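You operate a simulated robot arm through the tools that you are given. There is no shell and no other tool. Be economical: measure what you need, move in short steps, check, and stop when the job is done.

You are at the controls of a simulated robot arm. One attempt, no reset.

TASK
Close the feeder down and clear the jar and both plants off it.
Fine: park the spout; the jar goes in the jar holder once the feeder knob is at shut; the plants go in the grey rack. Set down upright: feed jar.

It is judged by the outcome, as a careful person would: the job done as asked, and still so three seconds after it is handed in. It fails if anything else is knocked over, pushed out of place, dropped, spilled or broken.

THE ROBOT
A 6-joint arm with a two-finger parallel gripper, fixed in place. Base frame: the origin is at the foot of the arm, x ahead of it, y to its left, z up; the work surface is at about z = 0.8. Units: m, degrees, N and s.
With the tool pointing down near the work surface it reaches from about 0.26 to 0.68 m from the base axis. Its first joint turns from -66.0 to 66.0 degrees. Payload 2.9 kg.
Tool frame: the origin (TCP) lies between the finger pads and is the grasp point; the fingertips stand 0.03 m ahead of it; z points along the fingers, y is the line along which they close. The gripper opens to 0.11 m. The fingers are 0.02 m wide and 0.01 m thick; the gripper's body (0.048 by 0.112 m) begins 0.055 m behind the TCP.
Orientation is that of the tool frame in the base frame, as [roll, pitch, yaw] about the fixed x, y, z axes, in that order (R = Rz(yaw) Ry(pitch) Rx(roll)). With the fingers straight down and closing along the base's y, the tool's x points along the base's -x, its y along +y and its z along -z.

THE INTERFACE
- The arm moves only by the tool nudge_tool. Its argument "rows" is a list of rows, each an object of numbers (a shift or turn left out is 0, a gripper value left out holds the last): "ax", "ay", "az": the turn, a rotation vector about the tool's x, y, z in degrees; "x", "y", "z": the shift along the tool's x, y, z in m; "gripper": the finger opening in m, from 0 to 0.11. In form: [{"ax": .., "ay": .., "az": .., "x": .., "y": .., "z": .., "gripper": ..}, ...]. A call has 1 to 12 rows; each row is the pose to reach, as a shift and turn from the pose commanded when the call began, along the tool's axes at that moment. Each row takes 0.2 s and may step no farther than 0.05 m and 8.6 degrees from the row before; otherwise, or with a gripper value out of range, the whole call is refused. Where a pose cannot be reached the arm comes as near as it can. A force on the tool above 60 N (or 10 N above the force at the start of the call, whichever is more), or a blocked arm, ends the call early, and 0.2 s more pass. The fingers move at their own pace (about 0.108 m/s each) and stop on an object; they squeeze with about 20 N. The grip force told is the motor's: it shows also when the fingers shut on nothing. Time passes only in rows, and 0.2 s behind the last, so rows that repeat a pose let the fingers close. The reply holds the time, the measured pose of the TCP, the force on the tool along the base axes, the opening and the grip force, in the units named above and with some noise, with the torque about the TCP (base axes, N m) and any sound that the robot's microphone picked up.
- Cameras (640 x 400 px; columns grow to the right, rows downward): "scene" is fixed at [0.0671, 0.4226, 1.4071]; the picture's right is [-0.85, -0.53, 0.00], its down [-0.27, 0.43, -0.86] and it looks along [0.46, -0.73, -0.51] (base axes); focal length 240 px, centre (320, 200). "wrist" rides on the gripper at [0.072, 0.017, -0.103] in the tool frame; the picture's right is [-0.23, 0.97, 0.00], its down [-0.76, -0.18, -0.62] and it looks along [-0.61, -0.14, 0.78] (tool axes); focal length 222 px, centre (320, 200).
- grab_frame(camera): a new picture of that camera. The clock stands still meanwhile.
- probe_pixels(camera, pixels): for up to 12 pixels [column, row] of the newest picture of that camera ("zoom" is the newest enlarged one), the place [x, y, z] in the base frame of the surface seen there, good to about 0.002 m, but the place of the scene camera against the robot may be out by one fixed shift of up to 0.025 m in any direction. The clock stands still meanwhile.
- enlarge(camera, box): a new picture of the part [left, top, right, bottom] of that camera's present view, enlarged. The clock stands still meanwhile.
- finish_job(): hands the job in; it is judged then, once.

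Work in short steps. Measure before you move; look again where a grasp or a placing could have gone wrong, and mend it. You have 80 turns and 54 pictures in all, those below and enlarged ones among them. Open the gripper and draw the arm clear of the work before you hand the job in, unless the task says otherwise; then end with one line.

The tools are called after "Request:" by a JSON object that holds its "name" and its "arguments". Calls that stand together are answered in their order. nudge_tool: Moves the arm, as the interface text tells. Its arguments: {"type":"object","properties":{"rows":{"type":"array","items":{"type":"object","properties":{"ax":{"type":"number"},"ay":{"type":"number"},"az":{"type":"number"},"x":{"type":"number"},"y":{"type":"number"},"z":{"type":"number"},"gripper":{"type":"number"}}}}},"required":["rows"]} The other tools are called the same way: grab_frame (camera) takes a picture; probe_pixels (camera, pixels) gives the place of the surface under pixels of a picture; enlarge (camera, box) takes an enlarged picture of a part of a camera's view; finish_job () hands the job in.

At the start:

```text
clock: 0.0
eef_pos: [0.4418, 0.0403, 1.2528]
ee_rot: [-180.0, 0.0, -180.0]
force: [-0.1, -0.3, -0.1]
wrist_torque: [-0.01, -0.01, 0.02]
opening: 0.1096
grip_force: 0.1
```

scene: 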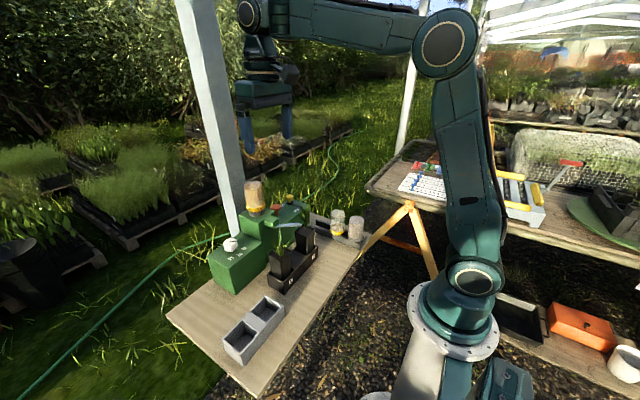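
wrist: 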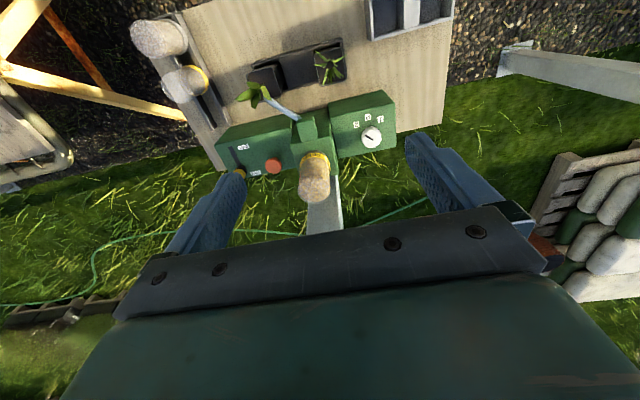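

The pictures show the green feeder with a jar on top, a white knob, a spout and plants in a black tray, plus a grey rack. I'll enlarge both views to see the details.

Request:
{"name": "enlarge", "arguments": {"camera": "scene", "box": [160, 160, 400, 380]}}

Request:
{"name": "enlarge", "arguments": {"camera": "wrist", "box": [120, 0, 480, 225]}}

```text
1.82 times, centred on (280, 270) of scene
```

zoom: 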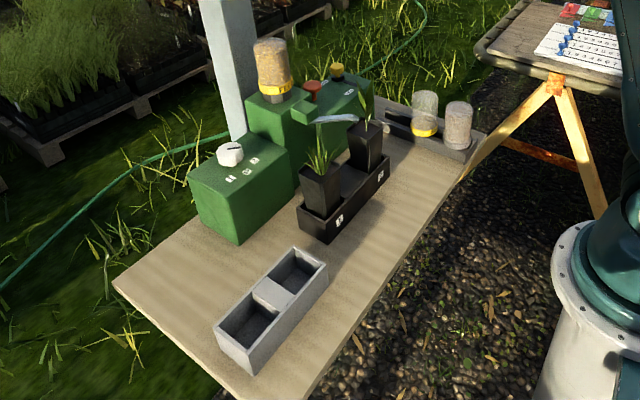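

```text
1.78 times, centred on (300, 112) of wrist
```

zoom: 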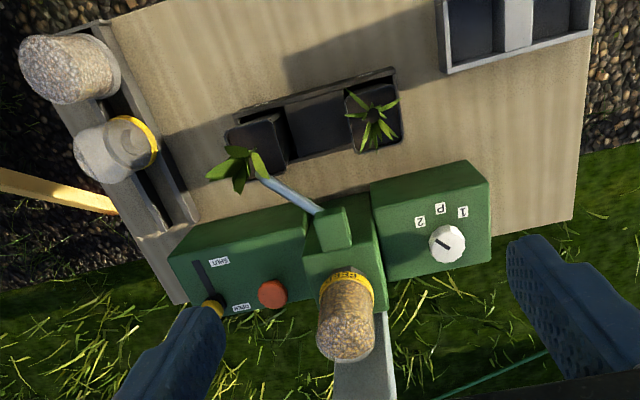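

I'll zoom in more on the controls: the slider (SHUT/OPEN), the red button and the dial (2 P 1).

Request:
{"name": "enlarge", "arguments": {"camera": "wrist", "box": [205, 80, 405, 205]}}

Request:
{"name": "enlarge", "arguments": {"camera": "scene", "box": [205, 170, 375, 290]}}

```text
3.20 times, centred on (305, 142) of wrist
```

zoom: 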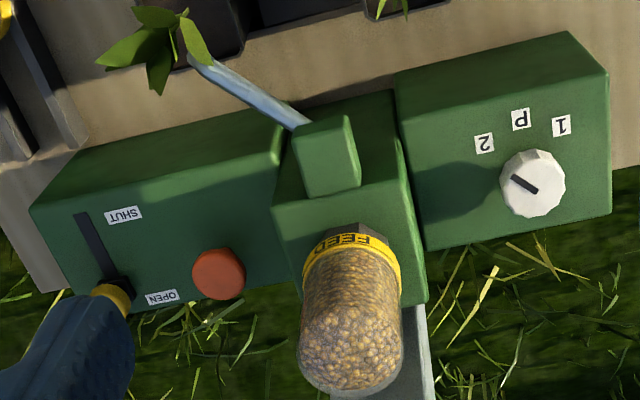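

```text
3.33 times, centred on (290, 230) of scene
```

zoom: 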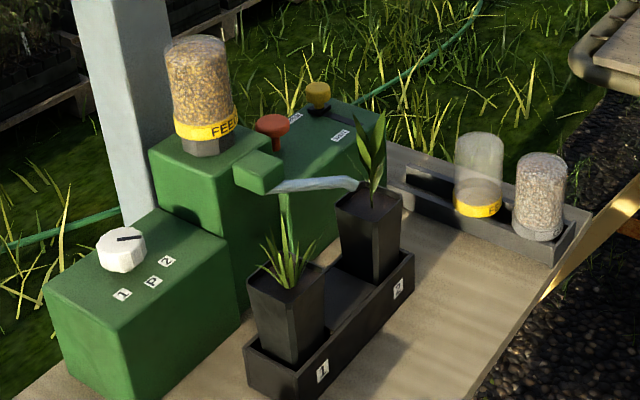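

The feed jar stands cap-down on the feeder and the dial points near "2", with the spout over plant 2. I'll probe the key points in the wrist view, which has no camera shift.

Request:
{"name": "probe_pixels", "arguments": {"camera": "wrist", "pixels": [[371, 137], [356, 124], [367, 117], [380, 119], [273, 166], [258, 170], [232, 146], [316, 155], [315, 190], [407, 127], [386, 92], [329, 67]]}}

Request:
{"name": "probe_pixels", "arguments": {"camera": "scene", "pixels": [[231, 239], [254, 183], [255, 209], [274, 207], [299, 199], [337, 212], [355, 218], [320, 223], [291, 258], [311, 235], [253, 331], [267, 307]]}}

```text
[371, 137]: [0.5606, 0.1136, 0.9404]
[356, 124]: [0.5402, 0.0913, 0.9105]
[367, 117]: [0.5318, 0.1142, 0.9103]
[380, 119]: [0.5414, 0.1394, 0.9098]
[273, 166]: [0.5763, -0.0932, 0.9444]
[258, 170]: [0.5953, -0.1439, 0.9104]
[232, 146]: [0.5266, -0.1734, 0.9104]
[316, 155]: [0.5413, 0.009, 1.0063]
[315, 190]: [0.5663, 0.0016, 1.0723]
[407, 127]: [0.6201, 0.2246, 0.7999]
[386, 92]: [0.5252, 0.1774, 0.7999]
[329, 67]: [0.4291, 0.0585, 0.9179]
```

```text
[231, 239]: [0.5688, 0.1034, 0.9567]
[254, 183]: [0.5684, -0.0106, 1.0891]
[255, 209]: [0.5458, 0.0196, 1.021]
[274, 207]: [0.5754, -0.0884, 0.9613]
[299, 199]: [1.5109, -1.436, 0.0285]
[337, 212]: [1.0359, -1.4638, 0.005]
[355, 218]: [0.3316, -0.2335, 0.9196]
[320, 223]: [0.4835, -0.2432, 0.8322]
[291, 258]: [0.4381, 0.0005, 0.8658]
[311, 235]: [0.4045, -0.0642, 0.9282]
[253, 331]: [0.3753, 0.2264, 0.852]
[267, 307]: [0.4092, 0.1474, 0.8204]
```

Next I move back and down for a closer view of the whole bench (camera to about x 0.27, z 1.25).

Request:
{"name": "nudge_tool", "arguments": {"rows": [{"x": 0.03, "z": 0.03}, {"x": 0.06, "z": 0.06}, {"x": 0.09, "z": 0.09}, {"x": 0.12, "z": 0.12}, {"x": 0.12, "z": 0.12}]}}

Request:
{"name": "grab_frame", "arguments": {"camera": "wrist"}}

```text
clock: 1.2
eef_pos: [0.32, 0.0387, 1.135]
ee_rot: [179.9, 0.0, 179.8]
force: [-0.5, 0.6, 0.8]
wrist_torque: [-0.03, -0.06, 0.0]
opening: 0.1103
grip_force: 0.1
```

```text
47 pictures are left
```

wrist: 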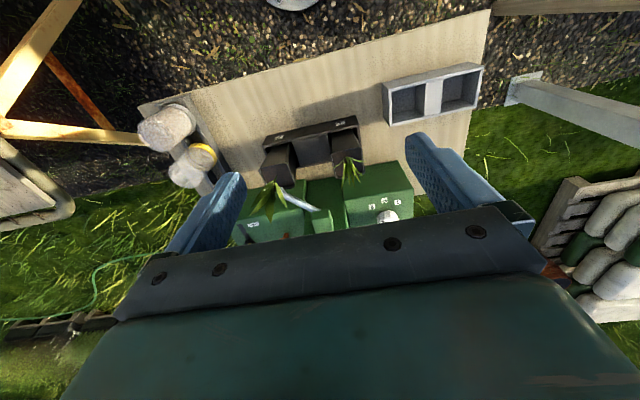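

The near objects show at (120-490, 20-240), so I enlarge that part.

Request:
{"name": "enlarge", "arguments": {"camera": "wrist", "box": [225, 105, 425, 245]}}

Request:
{"name": "enlarge", "arguments": {"camera": "scene", "box": [290, 190, 390, 260]}}

Request:
{"name": "probe_pixels", "arguments": {"camera": "wrist", "pixels": [[383, 85], [391, 124], [482, 66], [475, 102], [408, 100], [460, 88], [433, 95], [152, 128], [187, 183], [222, 170], [186, 98], [204, 155]]}}

```text
2.86 times, centred on (325, 175) of wrist
```

zoom: 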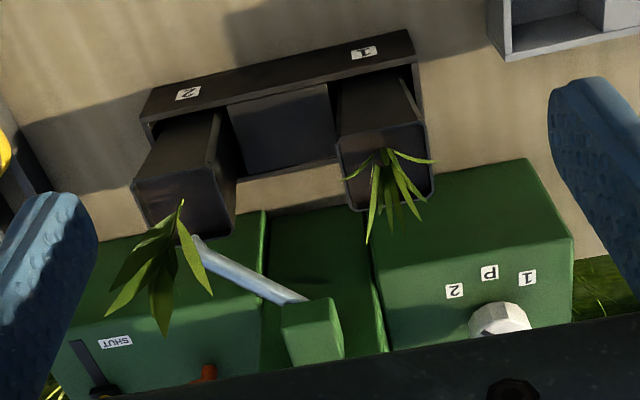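

```text
5.71 times, centred on (340, 225) of scene
```

zoom: 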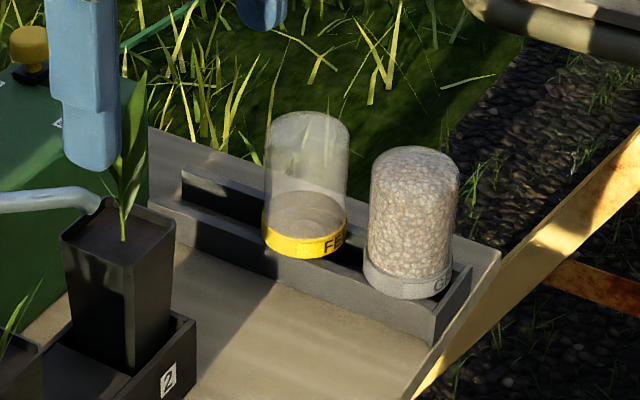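

```text
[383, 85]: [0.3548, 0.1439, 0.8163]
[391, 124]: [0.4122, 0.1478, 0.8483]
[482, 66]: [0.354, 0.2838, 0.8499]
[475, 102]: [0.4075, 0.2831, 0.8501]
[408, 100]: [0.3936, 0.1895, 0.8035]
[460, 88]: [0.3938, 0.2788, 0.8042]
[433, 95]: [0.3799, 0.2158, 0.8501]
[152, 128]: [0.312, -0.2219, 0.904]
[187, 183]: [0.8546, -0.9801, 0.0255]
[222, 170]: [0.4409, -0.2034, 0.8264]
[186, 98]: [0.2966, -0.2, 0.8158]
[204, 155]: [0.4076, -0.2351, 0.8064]
```

The holder's jars all stand collar-down and its far slot is empty, so the feed jar moves as it stands. Next I measure the slider knob and its slot in the scene view.

Request:
{"name": "enlarge", "arguments": {"camera": "scene", "box": [250, 180, 330, 230]}}

```text
8.00 times, centred on (290, 205) of scene
```

zoom: 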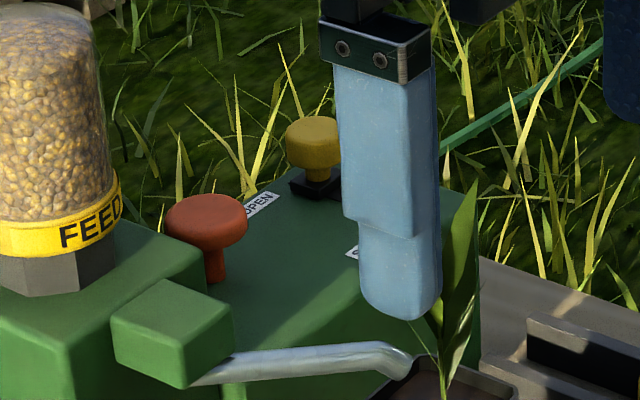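

Request:
{"name": "probe_pixels", "arguments": {"camera": "zoom", "pixels": [[312, 125], [310, 158], [292, 150], [334, 150], [318, 190], [262, 204], [205, 208], [205, 232], [350, 252], [60, 225], [60, 270], [110, 180]]}}

```text
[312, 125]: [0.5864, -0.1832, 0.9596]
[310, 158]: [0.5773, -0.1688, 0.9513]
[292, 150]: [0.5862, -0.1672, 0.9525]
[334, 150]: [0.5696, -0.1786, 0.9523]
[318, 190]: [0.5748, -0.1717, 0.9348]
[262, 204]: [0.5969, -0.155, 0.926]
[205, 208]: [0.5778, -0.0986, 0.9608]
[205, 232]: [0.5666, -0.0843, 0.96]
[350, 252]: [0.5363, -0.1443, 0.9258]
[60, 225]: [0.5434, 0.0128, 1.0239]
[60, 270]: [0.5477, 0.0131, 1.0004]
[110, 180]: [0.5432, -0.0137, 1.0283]
```

Compared with the wrist view, the scene camera sits about (+0.002, -0.009, +0.0155) off, so the slider knob is near (0.583, -0.173) with its top at z≈0.944. I move above it and narrow the fingers, keeping high.

Request:
{"name": "nudge_tool", "arguments": {"rows": [{"x": 0.0, "y": -0.045, "gripper": 0.05}, {"x": -0.02, "y": -0.09}, {"x": -0.05, "y": -0.13}, {"x": -0.085, "y": -0.165}, {"x": -0.12, "y": -0.2}, {"x": -0.165, "y": -0.212}, {"x": -0.21, "y": -0.212}, {"x": -0.255, "y": -0.212}, {"x": -0.255, "y": -0.212, "z": 0.04}, {"x": -0.255, "y": -0.212, "z": 0.08}, {"x": -0.255, "y": -0.212, "z": 0.08}]}}

Request:
{"name": "grab_frame", "arguments": {"camera": "wrist"}}

```text
clock: 3.6
eef_pos: [0.5736, -0.1744, 1.051]
ee_rot: [179.9, 0.1, -179.9]
force: [0.4, 0.5, -0.2]
wrist_torque: [0.01, 0.01, 0.03]
opening: 0.05
grip_force: 0.0
```

```text
43 pictures are left
```

wrist: 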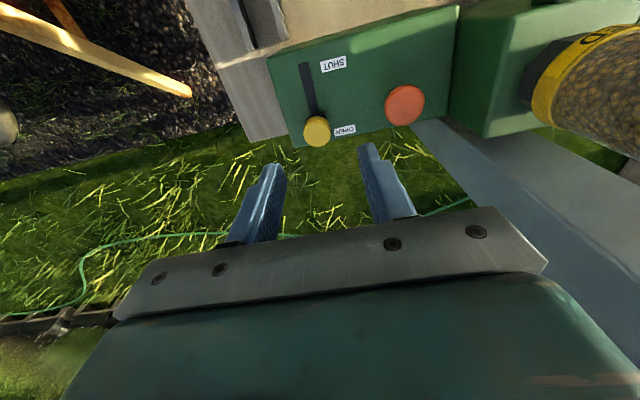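

The knob shows clearly at (317,131) with the slot running up to (307,65). I'll probe these for exact positions.

Request:
{"name": "probe_pixels", "arguments": {"camera": "wrist", "pixels": [[317, 128], [306, 66], [309, 85], [313, 108], [305, 130], [330, 130], [404, 100], [316, 143], [333, 63], [344, 130]]}}

```text
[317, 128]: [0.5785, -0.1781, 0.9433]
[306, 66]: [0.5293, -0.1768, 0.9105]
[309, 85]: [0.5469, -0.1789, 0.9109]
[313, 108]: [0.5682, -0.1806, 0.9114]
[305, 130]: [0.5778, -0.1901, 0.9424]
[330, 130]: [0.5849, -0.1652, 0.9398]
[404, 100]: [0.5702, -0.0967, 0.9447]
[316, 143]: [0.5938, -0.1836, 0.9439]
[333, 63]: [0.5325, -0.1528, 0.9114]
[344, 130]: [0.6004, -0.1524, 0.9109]
```

Knob centre is (0.583, -0.178), top 0.943. I descend around it to TCP z≈0.948 and close.

Request:
{"name": "nudge_tool", "arguments": {"rows": [{"x": -0.0094, "y": -0.0036, "z": 0.03}, {"x": -0.0094, "y": -0.0036, "z": 0.06}, {"x": -0.0094, "y": -0.0036, "z": 0.085}, {"x": -0.0094, "y": -0.0036, "z": 0.103}, {"x": -0.0094, "y": -0.0036, "z": 0.103, "gripper": 0.01}, {"x": -0.0094, "y": -0.0036, "z": 0.103}, {"x": -0.0094, "y": -0.0036, "z": 0.103}]}}

```text
clock: 5.2
eef_pos: [0.5829, -0.1794, 0.9491]
ee_rot: [-180.0, 0.0, 179.4]
force: [0.3, -31.8, -7.5]
wrist_torque: [-0.49, -0.53, -0.17]
opening: 0.0272
grip_force: 45.2
```

Grasped at 0.027 opening, with a side force of -32 N in y, so I ease -y by 3 mm.

Request:
{"name": "nudge_tool", "arguments": {"rows": [{"y": -0.0015}, {"y": -0.003}, {"y": -0.003}]}}

```text
clock: 6.0
eef_pos: [0.5847, -0.1802, 0.949]
ee_rot: [179.9, 0.0, 179.8]
force: [-2.2, -18.8, -0.7]
wrist_torque: [-0.33, 0.32, -0.19]
opening: 0.0273
grip_force: 44.2
```

Side force is dropping, so I ease another 3 mm and begin dragging toward SHUT (-x).

Request:
{"name": "nudge_tool", "arguments": {"rows": [{"y": -0.003}, {"y": -0.003, "x": 0.005}, {"y": -0.003, "x": 0.012}, {"y": -0.003, "x": 0.02}, {"y": -0.003, "x": 0.028}, {"y": -0.003, "x": 0.028}]}}

```text
clock: 7.4
eef_pos: [0.5582, -0.1805, 0.9492]
ee_rot: [179.9, 0.1, -179.7]
force: [0.4, 25.4, 6.8]
wrist_torque: [0.36, -0.33, 0.13]
opening: 0.0274
grip_force: 45.1
```

It slid to x=0.558. I trim y by +2 mm and continue toward SHUT.

Request:
{"name": "nudge_tool", "arguments": {"rows": [{"y": 0.002, "x": 0.006}, {"y": 0.002, "x": 0.012}, {"y": 0.002, "x": 0.018}, {"y": 0.002, "x": 0.024}, {"y": 0.002, "x": 0.03}, {"y": 0.002, "x": 0.03}]}}

Request:
{"name": "enlarge", "arguments": {"camera": "wrist", "box": [220, 60, 420, 200]}}

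```text
clock: 8.8
eef_pos: [0.5309, -0.1805, 0.9517]
ee_rot: [-179.8, 0.7, -179.9]
force: [37.1, 8.0, -0.5]
wrist_torque: [0.18, -0.47, 0.02]
opening: 0.0274
grip_force: 44.4
```

```text
2.86 times, centred on (320, 130) of wrist
```

zoom: 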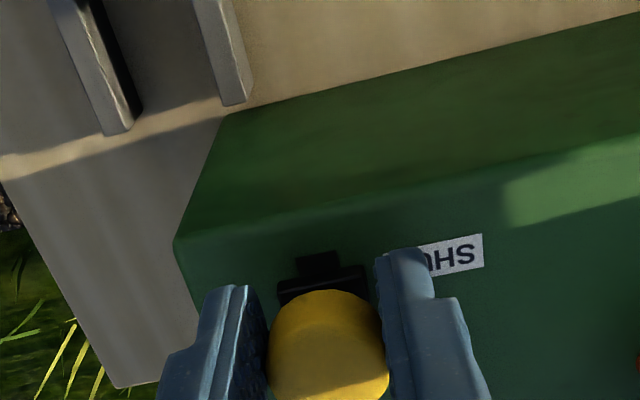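

The knob reached x=0.531, the SHUT label, with 37 N against the stop. I release and rise to check.

Request:
{"name": "nudge_tool", "arguments": {"rows": [{"x": -0.002}, {"x": -0.002, "gripper": 0.05}, {"x": -0.002}, {"x": -0.002, "z": -0.03}, {"x": -0.002, "z": -0.07}, {"x": -0.002, "z": -0.11}, {"x": -0.002, "z": -0.15}, {"x": -0.002, "z": -0.15}]}}

Request:
{"name": "enlarge", "arguments": {"camera": "wrist", "box": [240, 50, 640, 250]}}

```text
clock: 10.6
eef_pos: [0.5289, -0.1794, 1.0968]
ee_rot: [179.9, 0.0, -180.0]
force: [-0.1, 0.9, -0.6]
wrist_torque: [0.0, -0.01, -0.01]
opening: 0.0501
grip_force: 0.0
```

```text
1.60 times, centred on (440, 150) of wrist
```

zoom: 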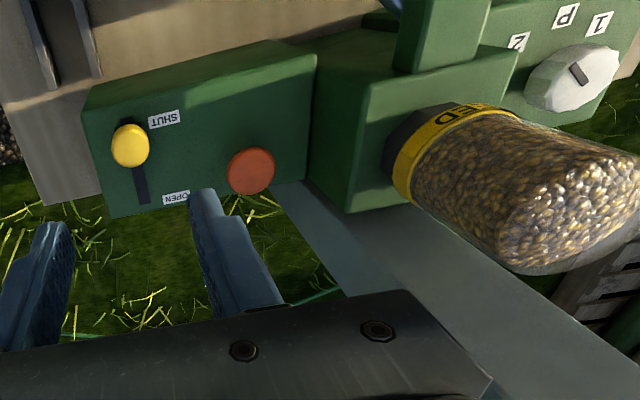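

The slider is at SHUT. Now I rise and cross to above the dial at (0.56, 0.114), passing well above the jar.

Request:
{"name": "nudge_tool", "arguments": {"rows": [{"z": -0.04}, {"z": -0.08, "y": 0.02}, {"z": -0.09, "y": 0.065}, {"z": -0.09, "y": 0.11}, {"z": -0.09, "y": 0.155}, {"z": -0.09, "y": 0.2}, {"z": -0.09, "y": 0.245}, {"z": -0.09, "y": 0.293}, {"z": -0.05, "y": 0.293, "x": -0.02}, {"z": -0.01, "y": 0.293, "x": -0.03}, {"z": 0.02, "y": 0.293, "x": -0.03}, {"z": 0.02, "y": 0.293, "x": -0.03}]}}

Request:
{"name": "enlarge", "arguments": {"camera": "wrist", "box": [160, 20, 480, 220]}}

```text
clock: 13.2
eef_pos: [0.5592, 0.1127, 1.0777]
ee_rot: [179.9, 0.0, 179.9]
force: [0.2, 0.9, -0.3]
wrist_torque: [0.02, -0.01, -0.01]
opening: 0.0501
grip_force: 0.0
```

```text
2.00 times, centred on (320, 120) of wrist
```

zoom: 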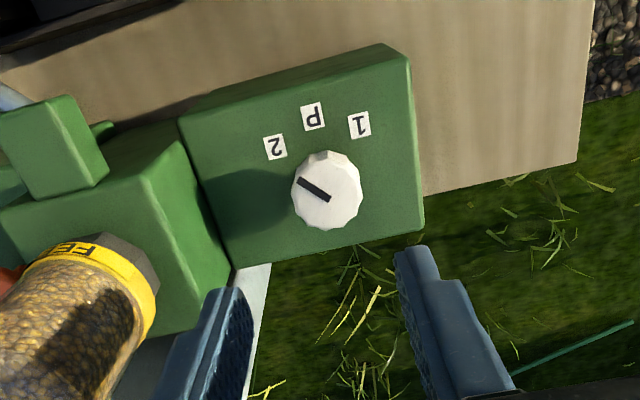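

Request:
{"name": "probe_pixels", "arguments": {"camera": "zoom", "pixels": [[302, 181], [328, 199], [328, 190], [296, 193], [360, 185], [328, 226], [328, 154], [275, 147], [313, 117], [359, 125], [345, 222], [300, 218]]}}

```text
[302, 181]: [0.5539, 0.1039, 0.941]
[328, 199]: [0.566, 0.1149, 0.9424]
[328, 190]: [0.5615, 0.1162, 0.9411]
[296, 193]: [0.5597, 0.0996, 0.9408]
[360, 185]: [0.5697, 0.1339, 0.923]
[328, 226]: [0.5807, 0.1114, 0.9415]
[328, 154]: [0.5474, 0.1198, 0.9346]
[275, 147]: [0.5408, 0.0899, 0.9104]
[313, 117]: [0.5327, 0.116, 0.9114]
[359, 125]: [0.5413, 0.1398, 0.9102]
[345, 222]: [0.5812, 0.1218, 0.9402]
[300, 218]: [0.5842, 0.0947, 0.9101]
```

Dial centre is about (0.5655, 0.115), the pointer aims at "2" (~43° off) and P lies straight toward -x. So it needs about +45° about tool z. I descend and grip.

Request:
{"name": "nudge_tool", "arguments": {"rows": [{"x": -0.0063, "y": 0.0023, "z": 0.04}, {"x": -0.0063, "y": 0.0023, "z": 0.08}, {"x": -0.0063, "y": 0.0023, "z": 0.105}, {"x": -0.0063, "y": 0.0023, "z": 0.126}, {"x": -0.0063, "y": 0.0023, "z": 0.126, "gripper": 0.02}, {"x": -0.0063, "y": 0.0023, "z": 0.126}, {"x": -0.0063, "y": 0.0023, "z": 0.126}]}}

```text
clock: 14.8
eef_pos: [0.5653, 0.1149, 0.955]
ee_rot: [179.8, 0.0, -180.0]
force: [-1.3, 4.0, 3.4]
wrist_torque: [-0.26, 0.17, 0.01]
opening: 0.0377
grip_force: 44.8
```

Gripped centrally with low side force. I turn +45° about tool z in 7.5° steps.

Request:
{"name": "nudge_tool", "arguments": {"rows": [{"az": 7.5}, {"az": 15}, {"az": 22.5}, {"az": 30}, {"az": 37.5}, {"az": 44}, {"az": 44}]}}

Request:
{"name": "grab_frame", "arguments": {"camera": "wrist"}}

Request:
{"name": "enlarge", "arguments": {"camera": "scene", "box": [205, 170, 375, 290]}}

```text
clock: 16.4
eef_pos: [0.5659, 0.1151, 0.9541]
ee_rot: [179.7, 0.1, 135.6]
force: [9.8, 4.7, 6.1]
wrist_torque: [-0.3, -0.12, -0.03]
opening: 0.0377
grip_force: 45.0
```

```text
39 pictures are left
```

wrist: 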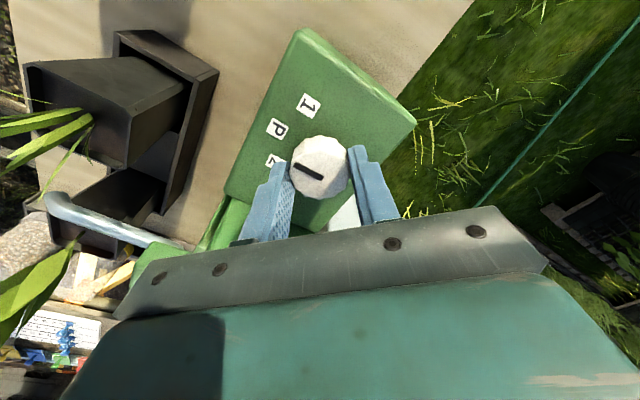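

```text
3.33 times, centred on (290, 230) of scene
```

zoom: 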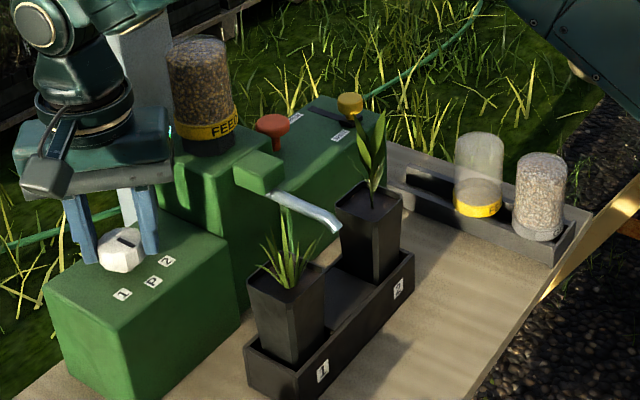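

The spout has swung to between the plants. I release, rise and turn back, then check the dial against P.

Request:
{"name": "nudge_tool", "arguments": {"rows": [{"gripper": 0.06}, {"gripper": 0.06}, {"z": -0.04}, {"z": -0.08}, {"z": -0.12, "az": -8}, {"z": -0.16, "az": -16}, {"z": -0.2, "az": -24}, {"z": -0.2, "az": -32}, {"z": -0.2, "az": -40}, {"z": -0.2, "az": -44, "x": 0.02, "y": -0.02}, {"z": -0.2, "az": -44, "x": 0.02, "y": -0.02}]}}

Request:
{"name": "enlarge", "arguments": {"camera": "wrist", "box": [80, 0, 400, 200]}}

```text
clock: 18.8
eef_pos: [0.5374, 0.1145, 1.1542]
ee_rot: [179.8, 0.0, 180.0]
force: [-0.2, 0.7, 0.5]
wrist_torque: [0.02, 0.02, 0.02]
opening: 0.0601
grip_force: 0.0
```

```text
2.00 times, centred on (240, 100) of wrist
```

zoom: 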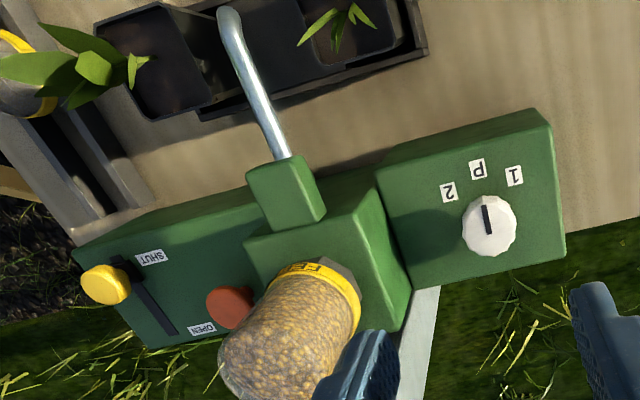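

The dial mark points at P and the slider is at SHUT. I probe the pointer, jar and pots for the next steps.

Request:
{"name": "probe_pixels", "arguments": {"camera": "zoom", "pixels": [[489, 232], [485, 208], [477, 170], [312, 287], [337, 278], [350, 330], [235, 390], [245, 335], [400, 300], [365, 215], [106, 270], [330, 258]]}}

```text
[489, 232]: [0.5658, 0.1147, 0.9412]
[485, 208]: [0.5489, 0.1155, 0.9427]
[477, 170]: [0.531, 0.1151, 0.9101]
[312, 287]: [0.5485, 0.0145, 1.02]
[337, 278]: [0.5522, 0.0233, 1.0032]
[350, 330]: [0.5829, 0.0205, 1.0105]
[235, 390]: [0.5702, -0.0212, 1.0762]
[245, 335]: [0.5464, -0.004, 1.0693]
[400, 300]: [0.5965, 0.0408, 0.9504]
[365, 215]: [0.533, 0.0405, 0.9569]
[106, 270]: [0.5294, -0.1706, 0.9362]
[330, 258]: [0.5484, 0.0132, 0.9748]
```

The pointer is on P within 3°. Now I go above the jar (y≈0) with a wider opening to measure its axis.

Request:
{"name": "nudge_tool", "arguments": {"rows": [{"z": -0.03, "gripper": 0.1}, {"z": -0.06, "y": -0.03}, {"z": -0.06, "y": -0.075}, {"z": -0.06, "y": -0.112}, {"z": -0.06, "y": -0.112}]}}

Request:
{"name": "enlarge", "arguments": {"camera": "wrist", "box": [200, 20, 440, 170]}}

```text
clock: 20.0
eef_pos: [0.5371, 0.0023, 1.2126]
ee_rot: [179.9, 0.0, -180.0]
force: [-0.4, 0.4, 0.4]
wrist_torque: [0.01, 0.03, 0.02]
opening: 0.1
grip_force: 0.0
```

```text
2.67 times, centred on (320, 95) of wrist
```

zoom: 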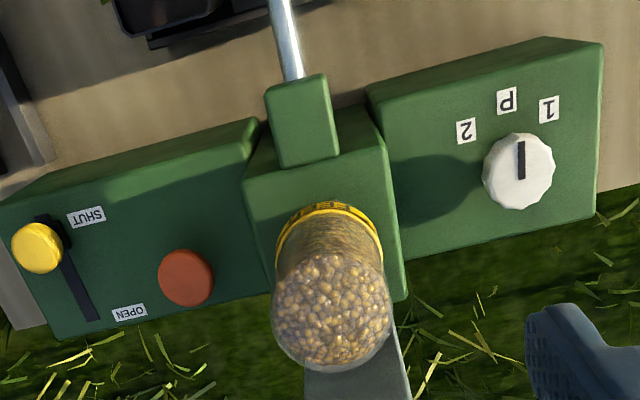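

Request:
{"name": "probe_pixels", "arguments": {"camera": "zoom", "pixels": [[330, 310], [330, 262], [330, 362], [278, 312], [386, 312], [290, 280], [375, 280], [325, 207], [279, 240], [381, 240], [310, 170], [330, 340]]}}

```text
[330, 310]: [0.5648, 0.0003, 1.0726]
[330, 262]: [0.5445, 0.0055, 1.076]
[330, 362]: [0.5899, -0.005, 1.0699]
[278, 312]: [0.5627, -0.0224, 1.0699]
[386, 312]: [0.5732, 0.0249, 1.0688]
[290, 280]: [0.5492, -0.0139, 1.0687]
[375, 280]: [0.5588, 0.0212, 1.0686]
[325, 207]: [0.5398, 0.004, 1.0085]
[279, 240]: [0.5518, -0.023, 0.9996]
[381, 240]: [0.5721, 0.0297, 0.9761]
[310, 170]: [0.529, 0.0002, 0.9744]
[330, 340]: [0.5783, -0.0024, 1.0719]
```

Jar axis is about (0.568, 0.001), top 1.075, foot on the block at 0.974. I descend to TCP z≈1.062, gripping the upper glass, and close.

Request:
{"name": "nudge_tool", "arguments": {"rows": [{"x": -0.031, "y": -0.001}, {"x": -0.031, "y": -0.001, "z": 0.04}, {"x": -0.031, "y": -0.001, "z": 0.08}, {"x": -0.031, "y": -0.001, "z": 0.12}, {"x": -0.031, "y": -0.001, "z": 0.15}, {"x": -0.031, "y": -0.001, "z": 0.15, "gripper": 0.04}, {"x": -0.031, "y": -0.001, "z": 0.15}, {"x": -0.031, "y": -0.001, "z": 0.15}]}}

Request:
{"name": "enlarge", "arguments": {"camera": "scene", "box": [205, 150, 385, 270]}}

```text
clock: 21.8
eef_pos: [0.5658, 0.0006, 1.0625]
ee_rot: [180.0, 0.0, 179.9]
force: [0.4, -2.9, -0.6]
wrist_torque: [-0.22, -0.09, 0.02]
opening: 0.0555
grip_force: 20.6
```

```text
3.33 times, centred on (295, 210) of scene
```

zoom: 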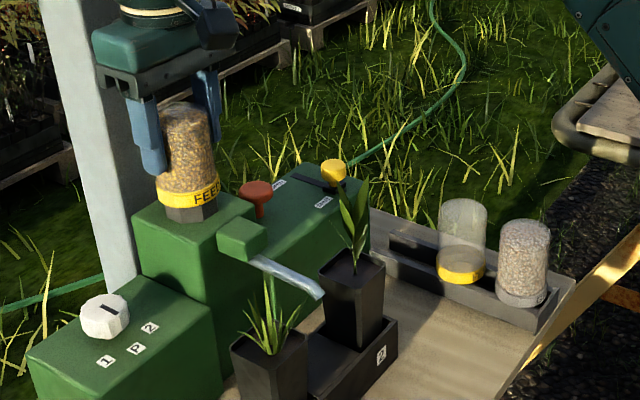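

The jar is held (0.0555 opening). I lift it 1-2 cm to check weight and latch, and probe the holder's empty slot in this zoom.

Request:
{"name": "probe_pixels", "arguments": {"camera": "zoom", "pixels": [[392, 236], [435, 255], [388, 258], [435, 285], [462, 215], [524, 230], [460, 278], [520, 303], [410, 258], [405, 250], [560, 300], [535, 330]]}}

Request:
{"name": "nudge_tool", "arguments": {"rows": [{"z": -0.005}, {"z": -0.015}, {"z": -0.025}, {"z": -0.025}]}}

Request:
{"name": "enlarge", "arguments": {"camera": "scene", "box": [205, 150, 385, 270]}}

```text
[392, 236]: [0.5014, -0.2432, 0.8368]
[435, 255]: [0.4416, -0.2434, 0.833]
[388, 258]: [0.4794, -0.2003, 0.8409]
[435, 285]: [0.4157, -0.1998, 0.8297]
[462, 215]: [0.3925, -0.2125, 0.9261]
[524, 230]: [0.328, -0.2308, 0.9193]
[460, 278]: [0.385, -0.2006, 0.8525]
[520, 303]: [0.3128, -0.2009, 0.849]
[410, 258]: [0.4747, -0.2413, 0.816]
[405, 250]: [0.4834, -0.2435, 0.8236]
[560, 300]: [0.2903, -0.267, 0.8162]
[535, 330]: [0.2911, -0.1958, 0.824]
```

```text
clock: 22.8
eef_pos: [0.5673, 0.0007, 1.0882]
ee_rot: [179.8, 0.0, -180.0]
force: [0.4, -0.3, -1.7]
wrist_torque: [0.01, 0.01, 0.01]
opening: 0.0556
grip_force: 19.4
```

```text
3.33 times, centred on (295, 210) of scene
```

zoom: 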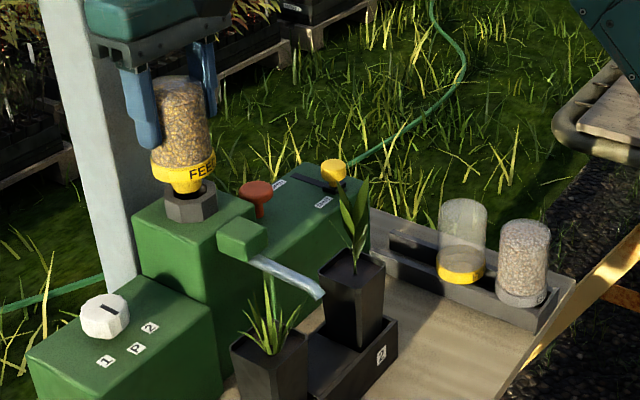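

The jar came out cleanly; its short yellow neck was in the socket and nothing spills. I lift it higher and look closely at its underside and the holder.

Request:
{"name": "nudge_tool", "arguments": {"rows": [{"z": -0.04}, {"z": -0.08}, {"z": -0.1}, {"z": -0.1}]}}

Request:
{"name": "enlarge", "arguments": {"camera": "scene", "box": [215, 130, 295, 180]}}

Request:
{"name": "enlarge", "arguments": {"camera": "scene", "box": [300, 200, 380, 250]}}

Request:
{"name": "enlarge", "arguments": {"camera": "wrist", "box": [80, 0, 320, 150]}}

```text
clock: 23.8
eef_pos: [0.5676, 0.0008, 1.1876]
ee_rot: [180.0, 0.0, -179.9]
force: [-0.2, -0.5, -1.5]
wrist_torque: [-0.02, -0.02, -0.01]
opening: 0.0554
grip_force: 19.9
```

```text
8.00 times, centred on (255, 155) of scene
```

zoom: 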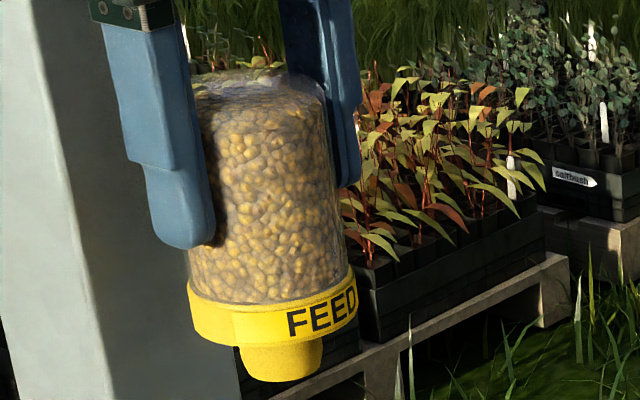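

```text
8.00 times, centred on (340, 225) of scene
```

zoom: 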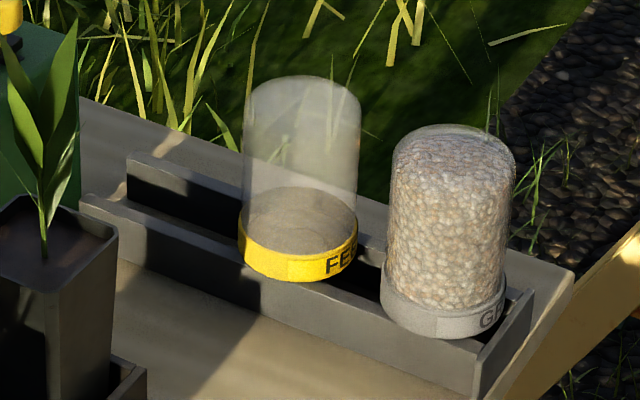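

```text
2.67 times, centred on (200, 75) of wrist
```

zoom: 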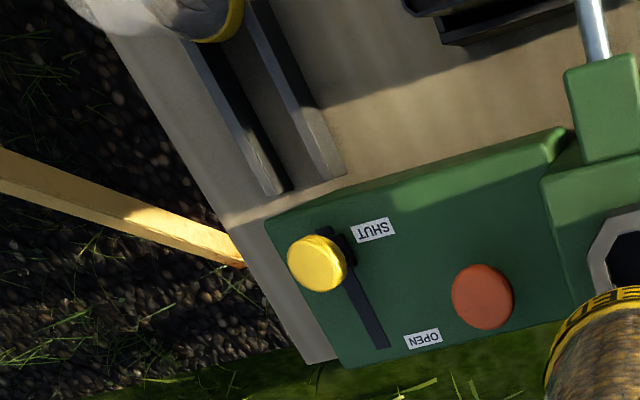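

The holder is two rails: jars rest on their collars with the neck hanging between, so it stays collar-down. I probe the rails near the free end.

Request:
{"name": "probe_pixels", "arguments": {"camera": "zoom", "pixels": [[340, 172], [270, 190], [332, 150], [285, 20], [262, 160], [215, 80], [300, 150], [252, 60], [200, 60], [225, 32], [245, 100], [313, 115]]}}

```text
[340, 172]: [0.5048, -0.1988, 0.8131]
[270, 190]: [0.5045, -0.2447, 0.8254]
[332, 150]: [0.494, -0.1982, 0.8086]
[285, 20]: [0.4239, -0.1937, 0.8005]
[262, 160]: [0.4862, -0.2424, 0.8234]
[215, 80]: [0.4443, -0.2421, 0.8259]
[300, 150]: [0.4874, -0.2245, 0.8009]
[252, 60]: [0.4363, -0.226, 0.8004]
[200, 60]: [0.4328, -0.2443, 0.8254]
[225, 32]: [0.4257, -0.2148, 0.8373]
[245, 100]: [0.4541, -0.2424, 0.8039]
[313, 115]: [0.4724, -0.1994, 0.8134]
```

Rails are centred at y≈-0.222 with tops at 0.825 and end at x=0.5045; the free slot is about x=0.465. I measure the held jar's collar bottom relative to the TCP.

Request:
{"name": "enlarge", "arguments": {"camera": "scene", "box": [215, 130, 295, 180]}}

Request:
{"name": "probe_pixels", "arguments": {"camera": "zoom", "pixels": [[262, 340], [262, 330], [262, 312], [262, 304], [240, 290], [280, 372], [280, 380], [270, 355], [345, 315], [195, 330]]}}

```text
8.00 times, centred on (255, 155) of scene
```

zoom: 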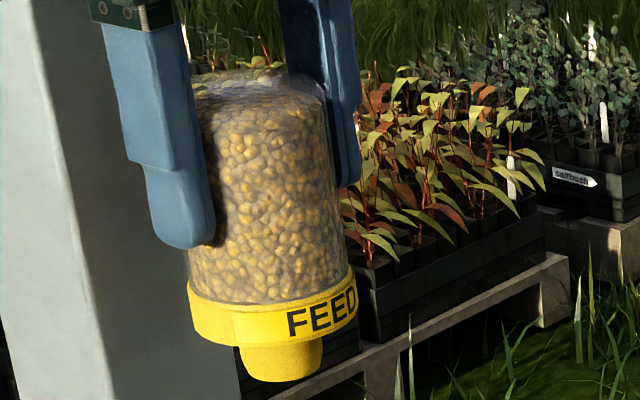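

```text
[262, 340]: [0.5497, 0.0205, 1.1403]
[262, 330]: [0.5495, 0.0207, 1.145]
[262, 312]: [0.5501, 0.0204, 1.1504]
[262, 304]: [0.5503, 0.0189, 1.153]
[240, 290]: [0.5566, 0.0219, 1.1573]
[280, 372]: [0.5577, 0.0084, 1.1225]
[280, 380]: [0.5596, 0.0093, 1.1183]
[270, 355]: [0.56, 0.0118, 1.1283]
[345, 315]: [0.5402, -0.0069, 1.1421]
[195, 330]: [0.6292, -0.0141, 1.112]
```

Collar bottom is 0.064 below the TCP, so release at TCP z≈0.89. I carry the jar high to above (0.465, -0.222).

Request:
{"name": "nudge_tool", "arguments": {"rows": [{"x": 0.02, "y": -0.04}, {"x": 0.04, "y": -0.08}, {"x": 0.06, "y": -0.12}, {"x": 0.08, "y": -0.16}, {"x": 0.1, "y": -0.2}, {"x": 0.1026, "y": -0.2228}, {"x": 0.1026, "y": -0.2228, "z": 0.045}, {"x": 0.1026, "y": -0.2228, "z": 0.09}, {"x": 0.1026, "y": -0.2228, "z": 0.135}, {"x": 0.1026, "y": -0.2228, "z": 0.18}, {"x": 0.1026, "y": -0.2228, "z": 0.22}, {"x": 0.1026, "y": -0.2228, "z": 0.22}]}}

Request:
{"name": "enlarge", "arguments": {"camera": "wrist", "box": [200, 60, 440, 210]}}

Request:
{"name": "enlarge", "arguments": {"camera": "scene", "box": [250, 160, 400, 260]}}

```text
clock: 26.4
eef_pos: [0.4666, -0.2217, 0.9673]
ee_rot: [179.8, -0.1, -180.0]
force: [0.4, 0.0, -1.2]
wrist_torque: [-0.01, 0.01, -0.02]
opening: 0.0552
grip_force: 19.9
```

```text
2.67 times, centred on (320, 135) of wrist
```

zoom: 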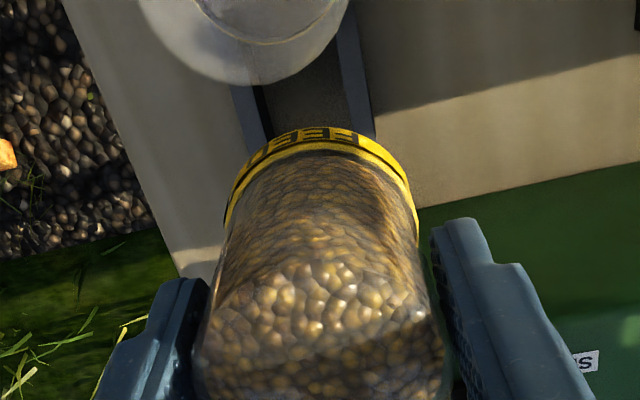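

```text
4.00 times, centred on (325, 210) of scene
```

zoom: 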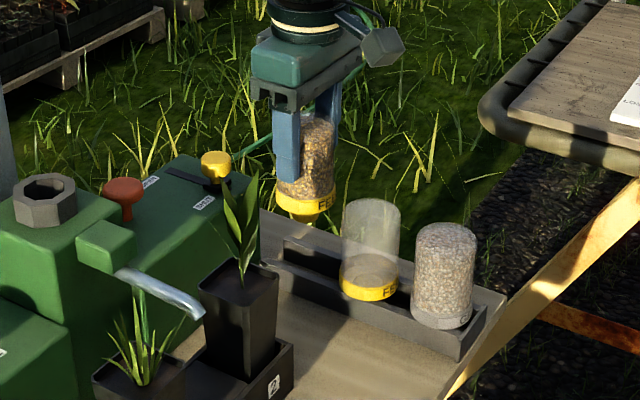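

The jar is over the rails and clear of the next jar. I check the rail positions and neighbour distance from the wrist view.

Request:
{"name": "enlarge", "arguments": {"camera": "wrist", "box": [200, 60, 440, 210]}}

Request:
{"name": "probe_pixels", "arguments": {"camera": "zoom", "pixels": [[245, 110], [360, 110], [350, 60], [257, 90], [330, 100], [330, 148], [255, 80], [300, 60], [228, 215], [416, 230], [240, 95], [345, 95]]}}

```text
2.67 times, centred on (320, 135) of wrist
```

zoom: 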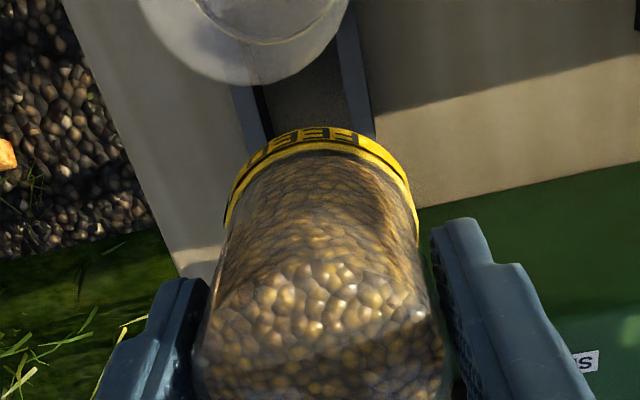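

```text
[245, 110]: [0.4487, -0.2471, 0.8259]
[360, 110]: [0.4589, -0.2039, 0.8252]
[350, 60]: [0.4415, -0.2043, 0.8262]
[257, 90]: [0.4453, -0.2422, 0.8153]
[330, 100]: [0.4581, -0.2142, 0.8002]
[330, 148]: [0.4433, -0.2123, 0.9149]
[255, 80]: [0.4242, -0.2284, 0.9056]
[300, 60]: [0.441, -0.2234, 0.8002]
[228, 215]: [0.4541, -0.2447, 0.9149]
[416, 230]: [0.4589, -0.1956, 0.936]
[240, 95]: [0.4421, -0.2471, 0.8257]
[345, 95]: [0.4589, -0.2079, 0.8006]
```

Rails are centred at y=-0.225 and the next jar's edge is at x 0.424, so I shift 3 mm and lower until contact.

Request:
{"name": "nudge_tool", "arguments": {"rows": [{"y": -0.003, "z": 0.02}, {"y": -0.003, "z": 0.045}, {"y": -0.003, "z": 0.06}, {"y": -0.003, "z": 0.068}, {"y": -0.003, "z": 0.073}, {"y": -0.003, "z": 0.077}, {"y": -0.003, "z": 0.079}, {"y": -0.003, "z": 0.079}]}}

Request:
{"name": "enlarge", "arguments": {"camera": "scene", "box": [285, 185, 375, 245]}}

```text
clock: 28.2
eef_pos: [0.4657, -0.2247, 0.8893]
ee_rot: [-179.9, 0.2, 179.9]
force: [0.4, -2.2, 16.0]
wrist_torque: [0.2, -0.16, -0.01]
opening: 0.0555
grip_force: 20.1
```

```text
6.67 times, centred on (330, 215) of scene
```

zoom: 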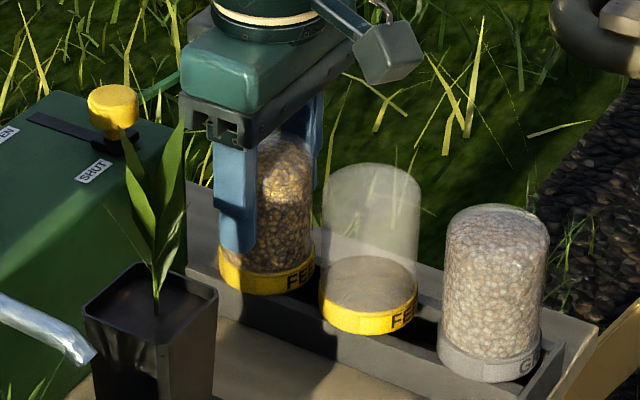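

The jar is seated on the rails (16 N of support). I ease, open and rise straight up.

Request:
{"name": "nudge_tool", "arguments": {"rows": [{"z": -0.001}, {"z": -0.001, "gripper": 0.085}, {"z": -0.001}, {"z": -0.03}, {"z": -0.07}, {"z": -0.11}, {"z": -0.15}, {"z": -0.19}, {"z": -0.22}, {"z": -0.22}]}}

Request:
{"name": "enlarge", "arguments": {"camera": "scene", "box": [225, 170, 395, 290]}}

Request:
{"name": "enlarge", "arguments": {"camera": "wrist", "box": [200, 0, 520, 200]}}

```text
clock: 30.4
eef_pos: [0.4632, -0.2247, 1.1077]
ee_rot: [179.9, 0.0, -180.0]
force: [0.5, -0.5, 0.5]
wrist_torque: [0.0, -0.01, 0.01]
opening: 0.0852
grip_force: 0.1
```

```text
3.33 times, centred on (310, 230) of scene
```

zoom: 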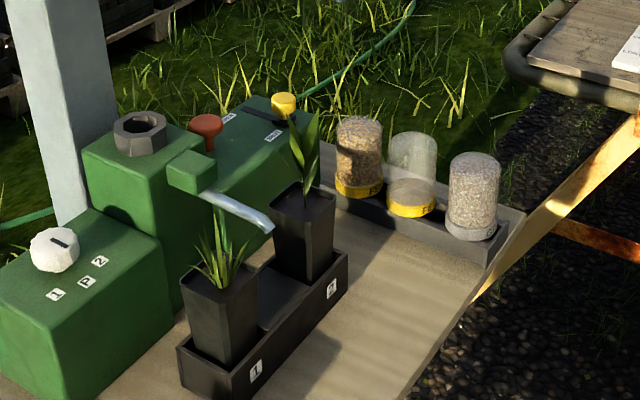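

```text
2.00 times, centred on (360, 100) of wrist
```

zoom: 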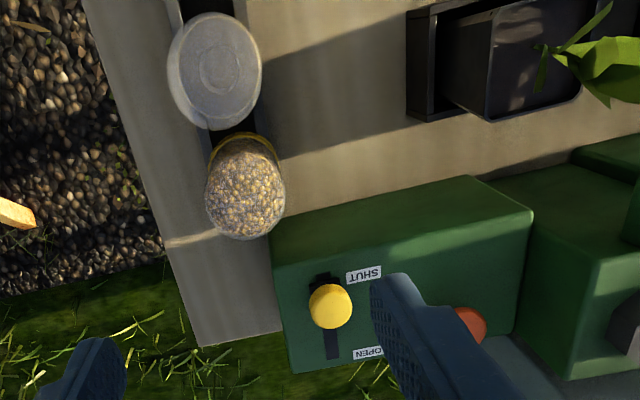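

The jar stands in the holder. Next I move above the plants to measure the pots.

Request:
{"name": "nudge_tool", "arguments": {"rows": [{"z": -0.04, "x": 0.01, "y": 0.025}, {"z": -0.07, "x": 0.02, "y": 0.06}, {"z": -0.07, "x": 0.03, "y": 0.1}, {"z": -0.07, "x": 0.04, "y": 0.145}, {"z": -0.07, "x": 0.05, "y": 0.18}, {"z": -0.07, "x": 0.05, "y": 0.19}, {"z": -0.07, "x": 0.05, "y": 0.19}]}}

Request:
{"name": "grab_frame", "arguments": {"camera": "wrist"}}

Request:
{"name": "enlarge", "arguments": {"camera": "wrist", "box": [210, 50, 450, 200]}}

```text
clock: 32.0
eef_pos: [0.414, -0.0332, 1.1805]
ee_rot: [179.9, 0.0, 179.9]
force: [-0.6, -0.2, -0.3]
wrist_torque: [0.0, 0.0, -0.03]
opening: 0.0851
grip_force: 0.1
```

```text
23 pictures are left
```

wrist: 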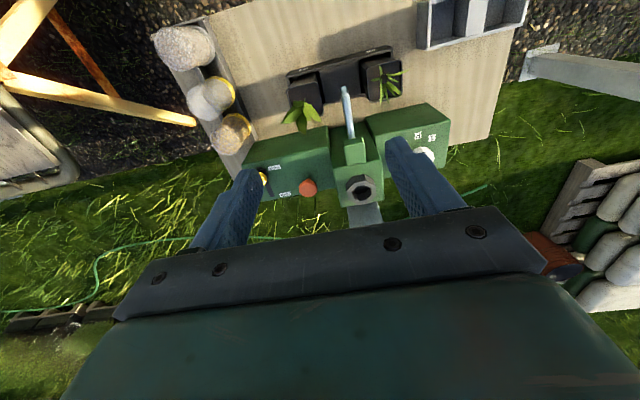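

```text
2.67 times, centred on (330, 125) of wrist
```

zoom: 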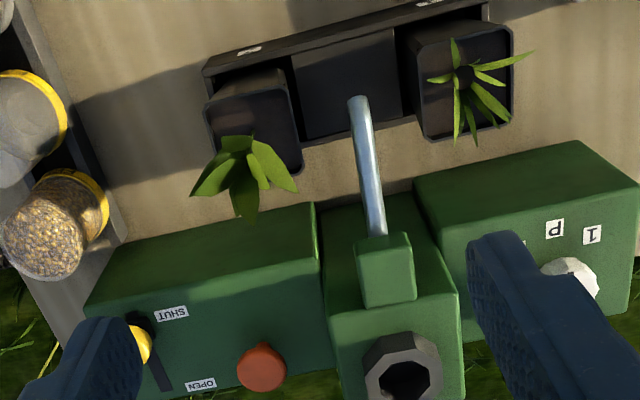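

Request:
{"name": "enlarge", "arguments": {"camera": "wrist", "box": [275, 40, 411, 125]}}

```text
4.71 times, centred on (343, 82) of wrist
```

zoom: 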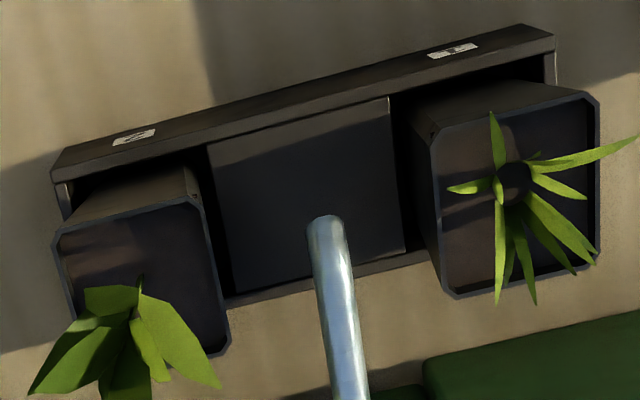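

Both pot rims are visible now; I probe rim edges, tray and spout tip.

Request:
{"name": "probe_pixels", "arguments": {"camera": "zoom", "pixels": [[433, 145], [590, 97], [597, 240], [448, 293], [515, 180], [58, 237], [194, 198], [227, 345], [130, 310], [325, 220], [105, 230], [300, 180]]}}

Request:
{"name": "probe_pixels", "arguments": {"camera": "wrist", "pixels": [[421, 2], [427, 49], [525, 20], [514, 2], [465, 5], [455, 20], [440, 30], [490, 20], [483, 5], [472, 32]]}}

```text
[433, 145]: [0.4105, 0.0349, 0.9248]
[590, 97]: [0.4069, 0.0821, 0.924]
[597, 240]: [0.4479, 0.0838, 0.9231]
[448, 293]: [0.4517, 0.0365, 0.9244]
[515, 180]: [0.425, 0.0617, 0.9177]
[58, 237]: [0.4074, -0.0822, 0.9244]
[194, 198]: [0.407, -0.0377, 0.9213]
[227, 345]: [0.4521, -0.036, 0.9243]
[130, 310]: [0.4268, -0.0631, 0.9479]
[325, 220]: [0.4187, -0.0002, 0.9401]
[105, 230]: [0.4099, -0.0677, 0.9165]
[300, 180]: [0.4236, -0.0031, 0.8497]
```

```text
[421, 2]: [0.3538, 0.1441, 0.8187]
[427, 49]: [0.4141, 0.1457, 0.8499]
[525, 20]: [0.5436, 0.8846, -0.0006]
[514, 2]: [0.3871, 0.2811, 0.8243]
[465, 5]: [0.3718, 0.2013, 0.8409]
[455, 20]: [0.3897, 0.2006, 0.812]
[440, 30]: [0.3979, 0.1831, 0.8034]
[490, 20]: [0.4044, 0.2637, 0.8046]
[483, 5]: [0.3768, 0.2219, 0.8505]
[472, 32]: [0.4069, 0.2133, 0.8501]
```

Pots are centred near (0.429, ±0.060) with rims at z 0.924, and the spout tip is between them. I check leaf heights, since the gripper palm comes down over them.

Request:
{"name": "probe_pixels", "arguments": {"camera": "zoom", "pixels": [[40, 388], [210, 380], [125, 395], [150, 370], [100, 300], [492, 120], [630, 142], [498, 298], [532, 300], [590, 258], [452, 189], [575, 195]]}}

Request:
{"name": "enlarge", "arguments": {"camera": "scene", "box": [250, 190, 340, 250]}}

```text
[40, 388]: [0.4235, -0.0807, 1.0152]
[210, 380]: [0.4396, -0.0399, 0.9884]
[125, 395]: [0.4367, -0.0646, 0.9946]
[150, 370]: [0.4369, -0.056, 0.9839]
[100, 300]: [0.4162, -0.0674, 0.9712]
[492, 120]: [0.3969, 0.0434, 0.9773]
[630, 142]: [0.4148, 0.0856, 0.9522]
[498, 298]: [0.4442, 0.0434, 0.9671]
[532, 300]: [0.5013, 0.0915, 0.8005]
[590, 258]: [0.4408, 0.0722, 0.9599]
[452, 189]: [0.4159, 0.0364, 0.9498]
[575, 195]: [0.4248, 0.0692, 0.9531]
```

```text
6.67 times, centred on (295, 220) of scene
```

zoom: 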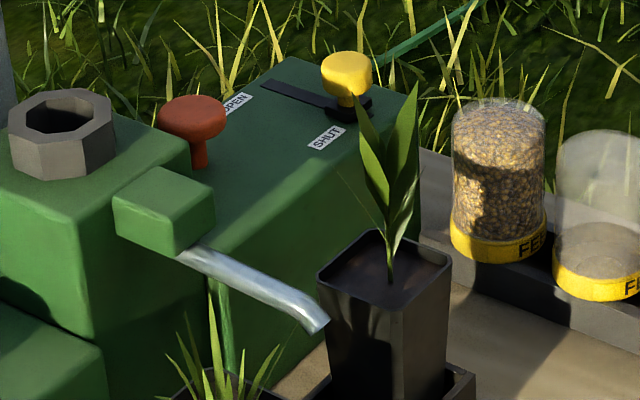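

Leaves reach z≈0.98 (plant 1) and 1.02 (plant 2), so a straight-down grasp would crush them. I'll take plant 1 from its outer +y side, tilted 40° and closing along x; first I yaw 90° while moving over to y≈0.15.

Request:
{"name": "nudge_tool", "arguments": {"rows": [{"az": 8, "y": 0.02, "gripper": 0.075}, {"az": 16, "y": 0.04}, {"az": 24, "y": 0.06}, {"az": 32, "y": 0.08}, {"az": 40, "y": 0.1}, {"az": 48, "y": 0.12}, {"az": 56, "y": 0.14}, {"az": 64, "y": 0.16, "x": -0.015}, {"az": 72, "y": 0.18, "x": -0.015}, {"az": 80, "y": 0.183, "x": -0.015}, {"az": 88, "y": 0.183, "x": -0.015}, {"az": 90, "y": 0.183, "x": -0.015}]}}

```text
clock: 34.6
eef_pos: [0.4298, 0.1491, 1.1787]
ee_rot: [179.9, -0.1, 89.9]
force: [-0.2, 0.2, -0.3]
wrist_torque: [0.06, -0.04, -0.03]
opening: 0.075
grip_force: 0.1
```

Yaw is 90° as planned. Now I tilt 40° (pointing -y and down) and lower to the pre-grasp (0.429, 0.143, 1.004).

Request:
{"name": "nudge_tool", "arguments": {"rows": [{"ay": -8}, {"ay": -16, "z": 0.03}, {"ay": -24, "z": 0.06}, {"ay": -32, "z": 0.1}, {"ay": -40, "z": 0.14}, {"ay": -40, "z": 0.175, "x": -0.006}, {"ay": -40, "z": 0.175, "x": -0.006}]}}

Request:
{"name": "grab_frame", "arguments": {"camera": "wrist"}}

Request:
{"name": "enlarge", "arguments": {"camera": "scene", "box": [160, 140, 400, 300]}}

```text
clock: 36.2
eef_pos: [0.4323, 0.1428, 1.0027]
ee_rot: [180.0, 40.1, 89.9]
force: [-0.7, -0.5, -0.1]
wrist_torque: [0.01, 0.02, -0.02]
opening: 0.0749
grip_force: 0.0
out of reach, approached as far as the arm can: row 1
```

```text
19 pictures are left
```

wrist: 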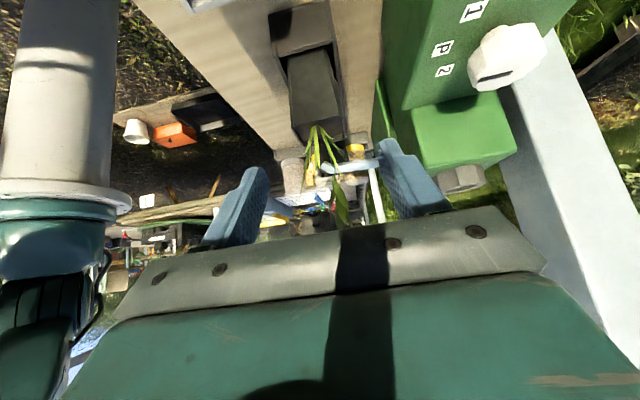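

```text
2.50 times, centred on (280, 220) of scene
```

zoom: 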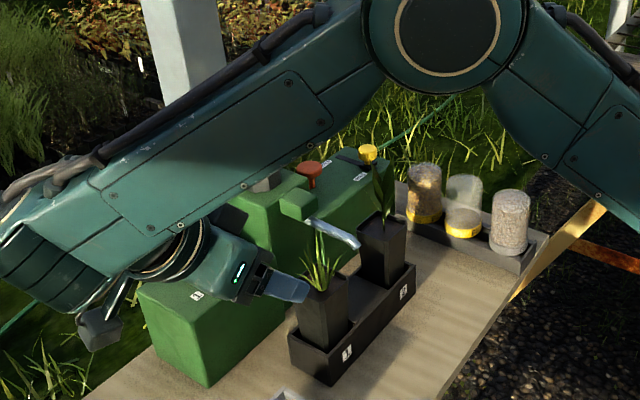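

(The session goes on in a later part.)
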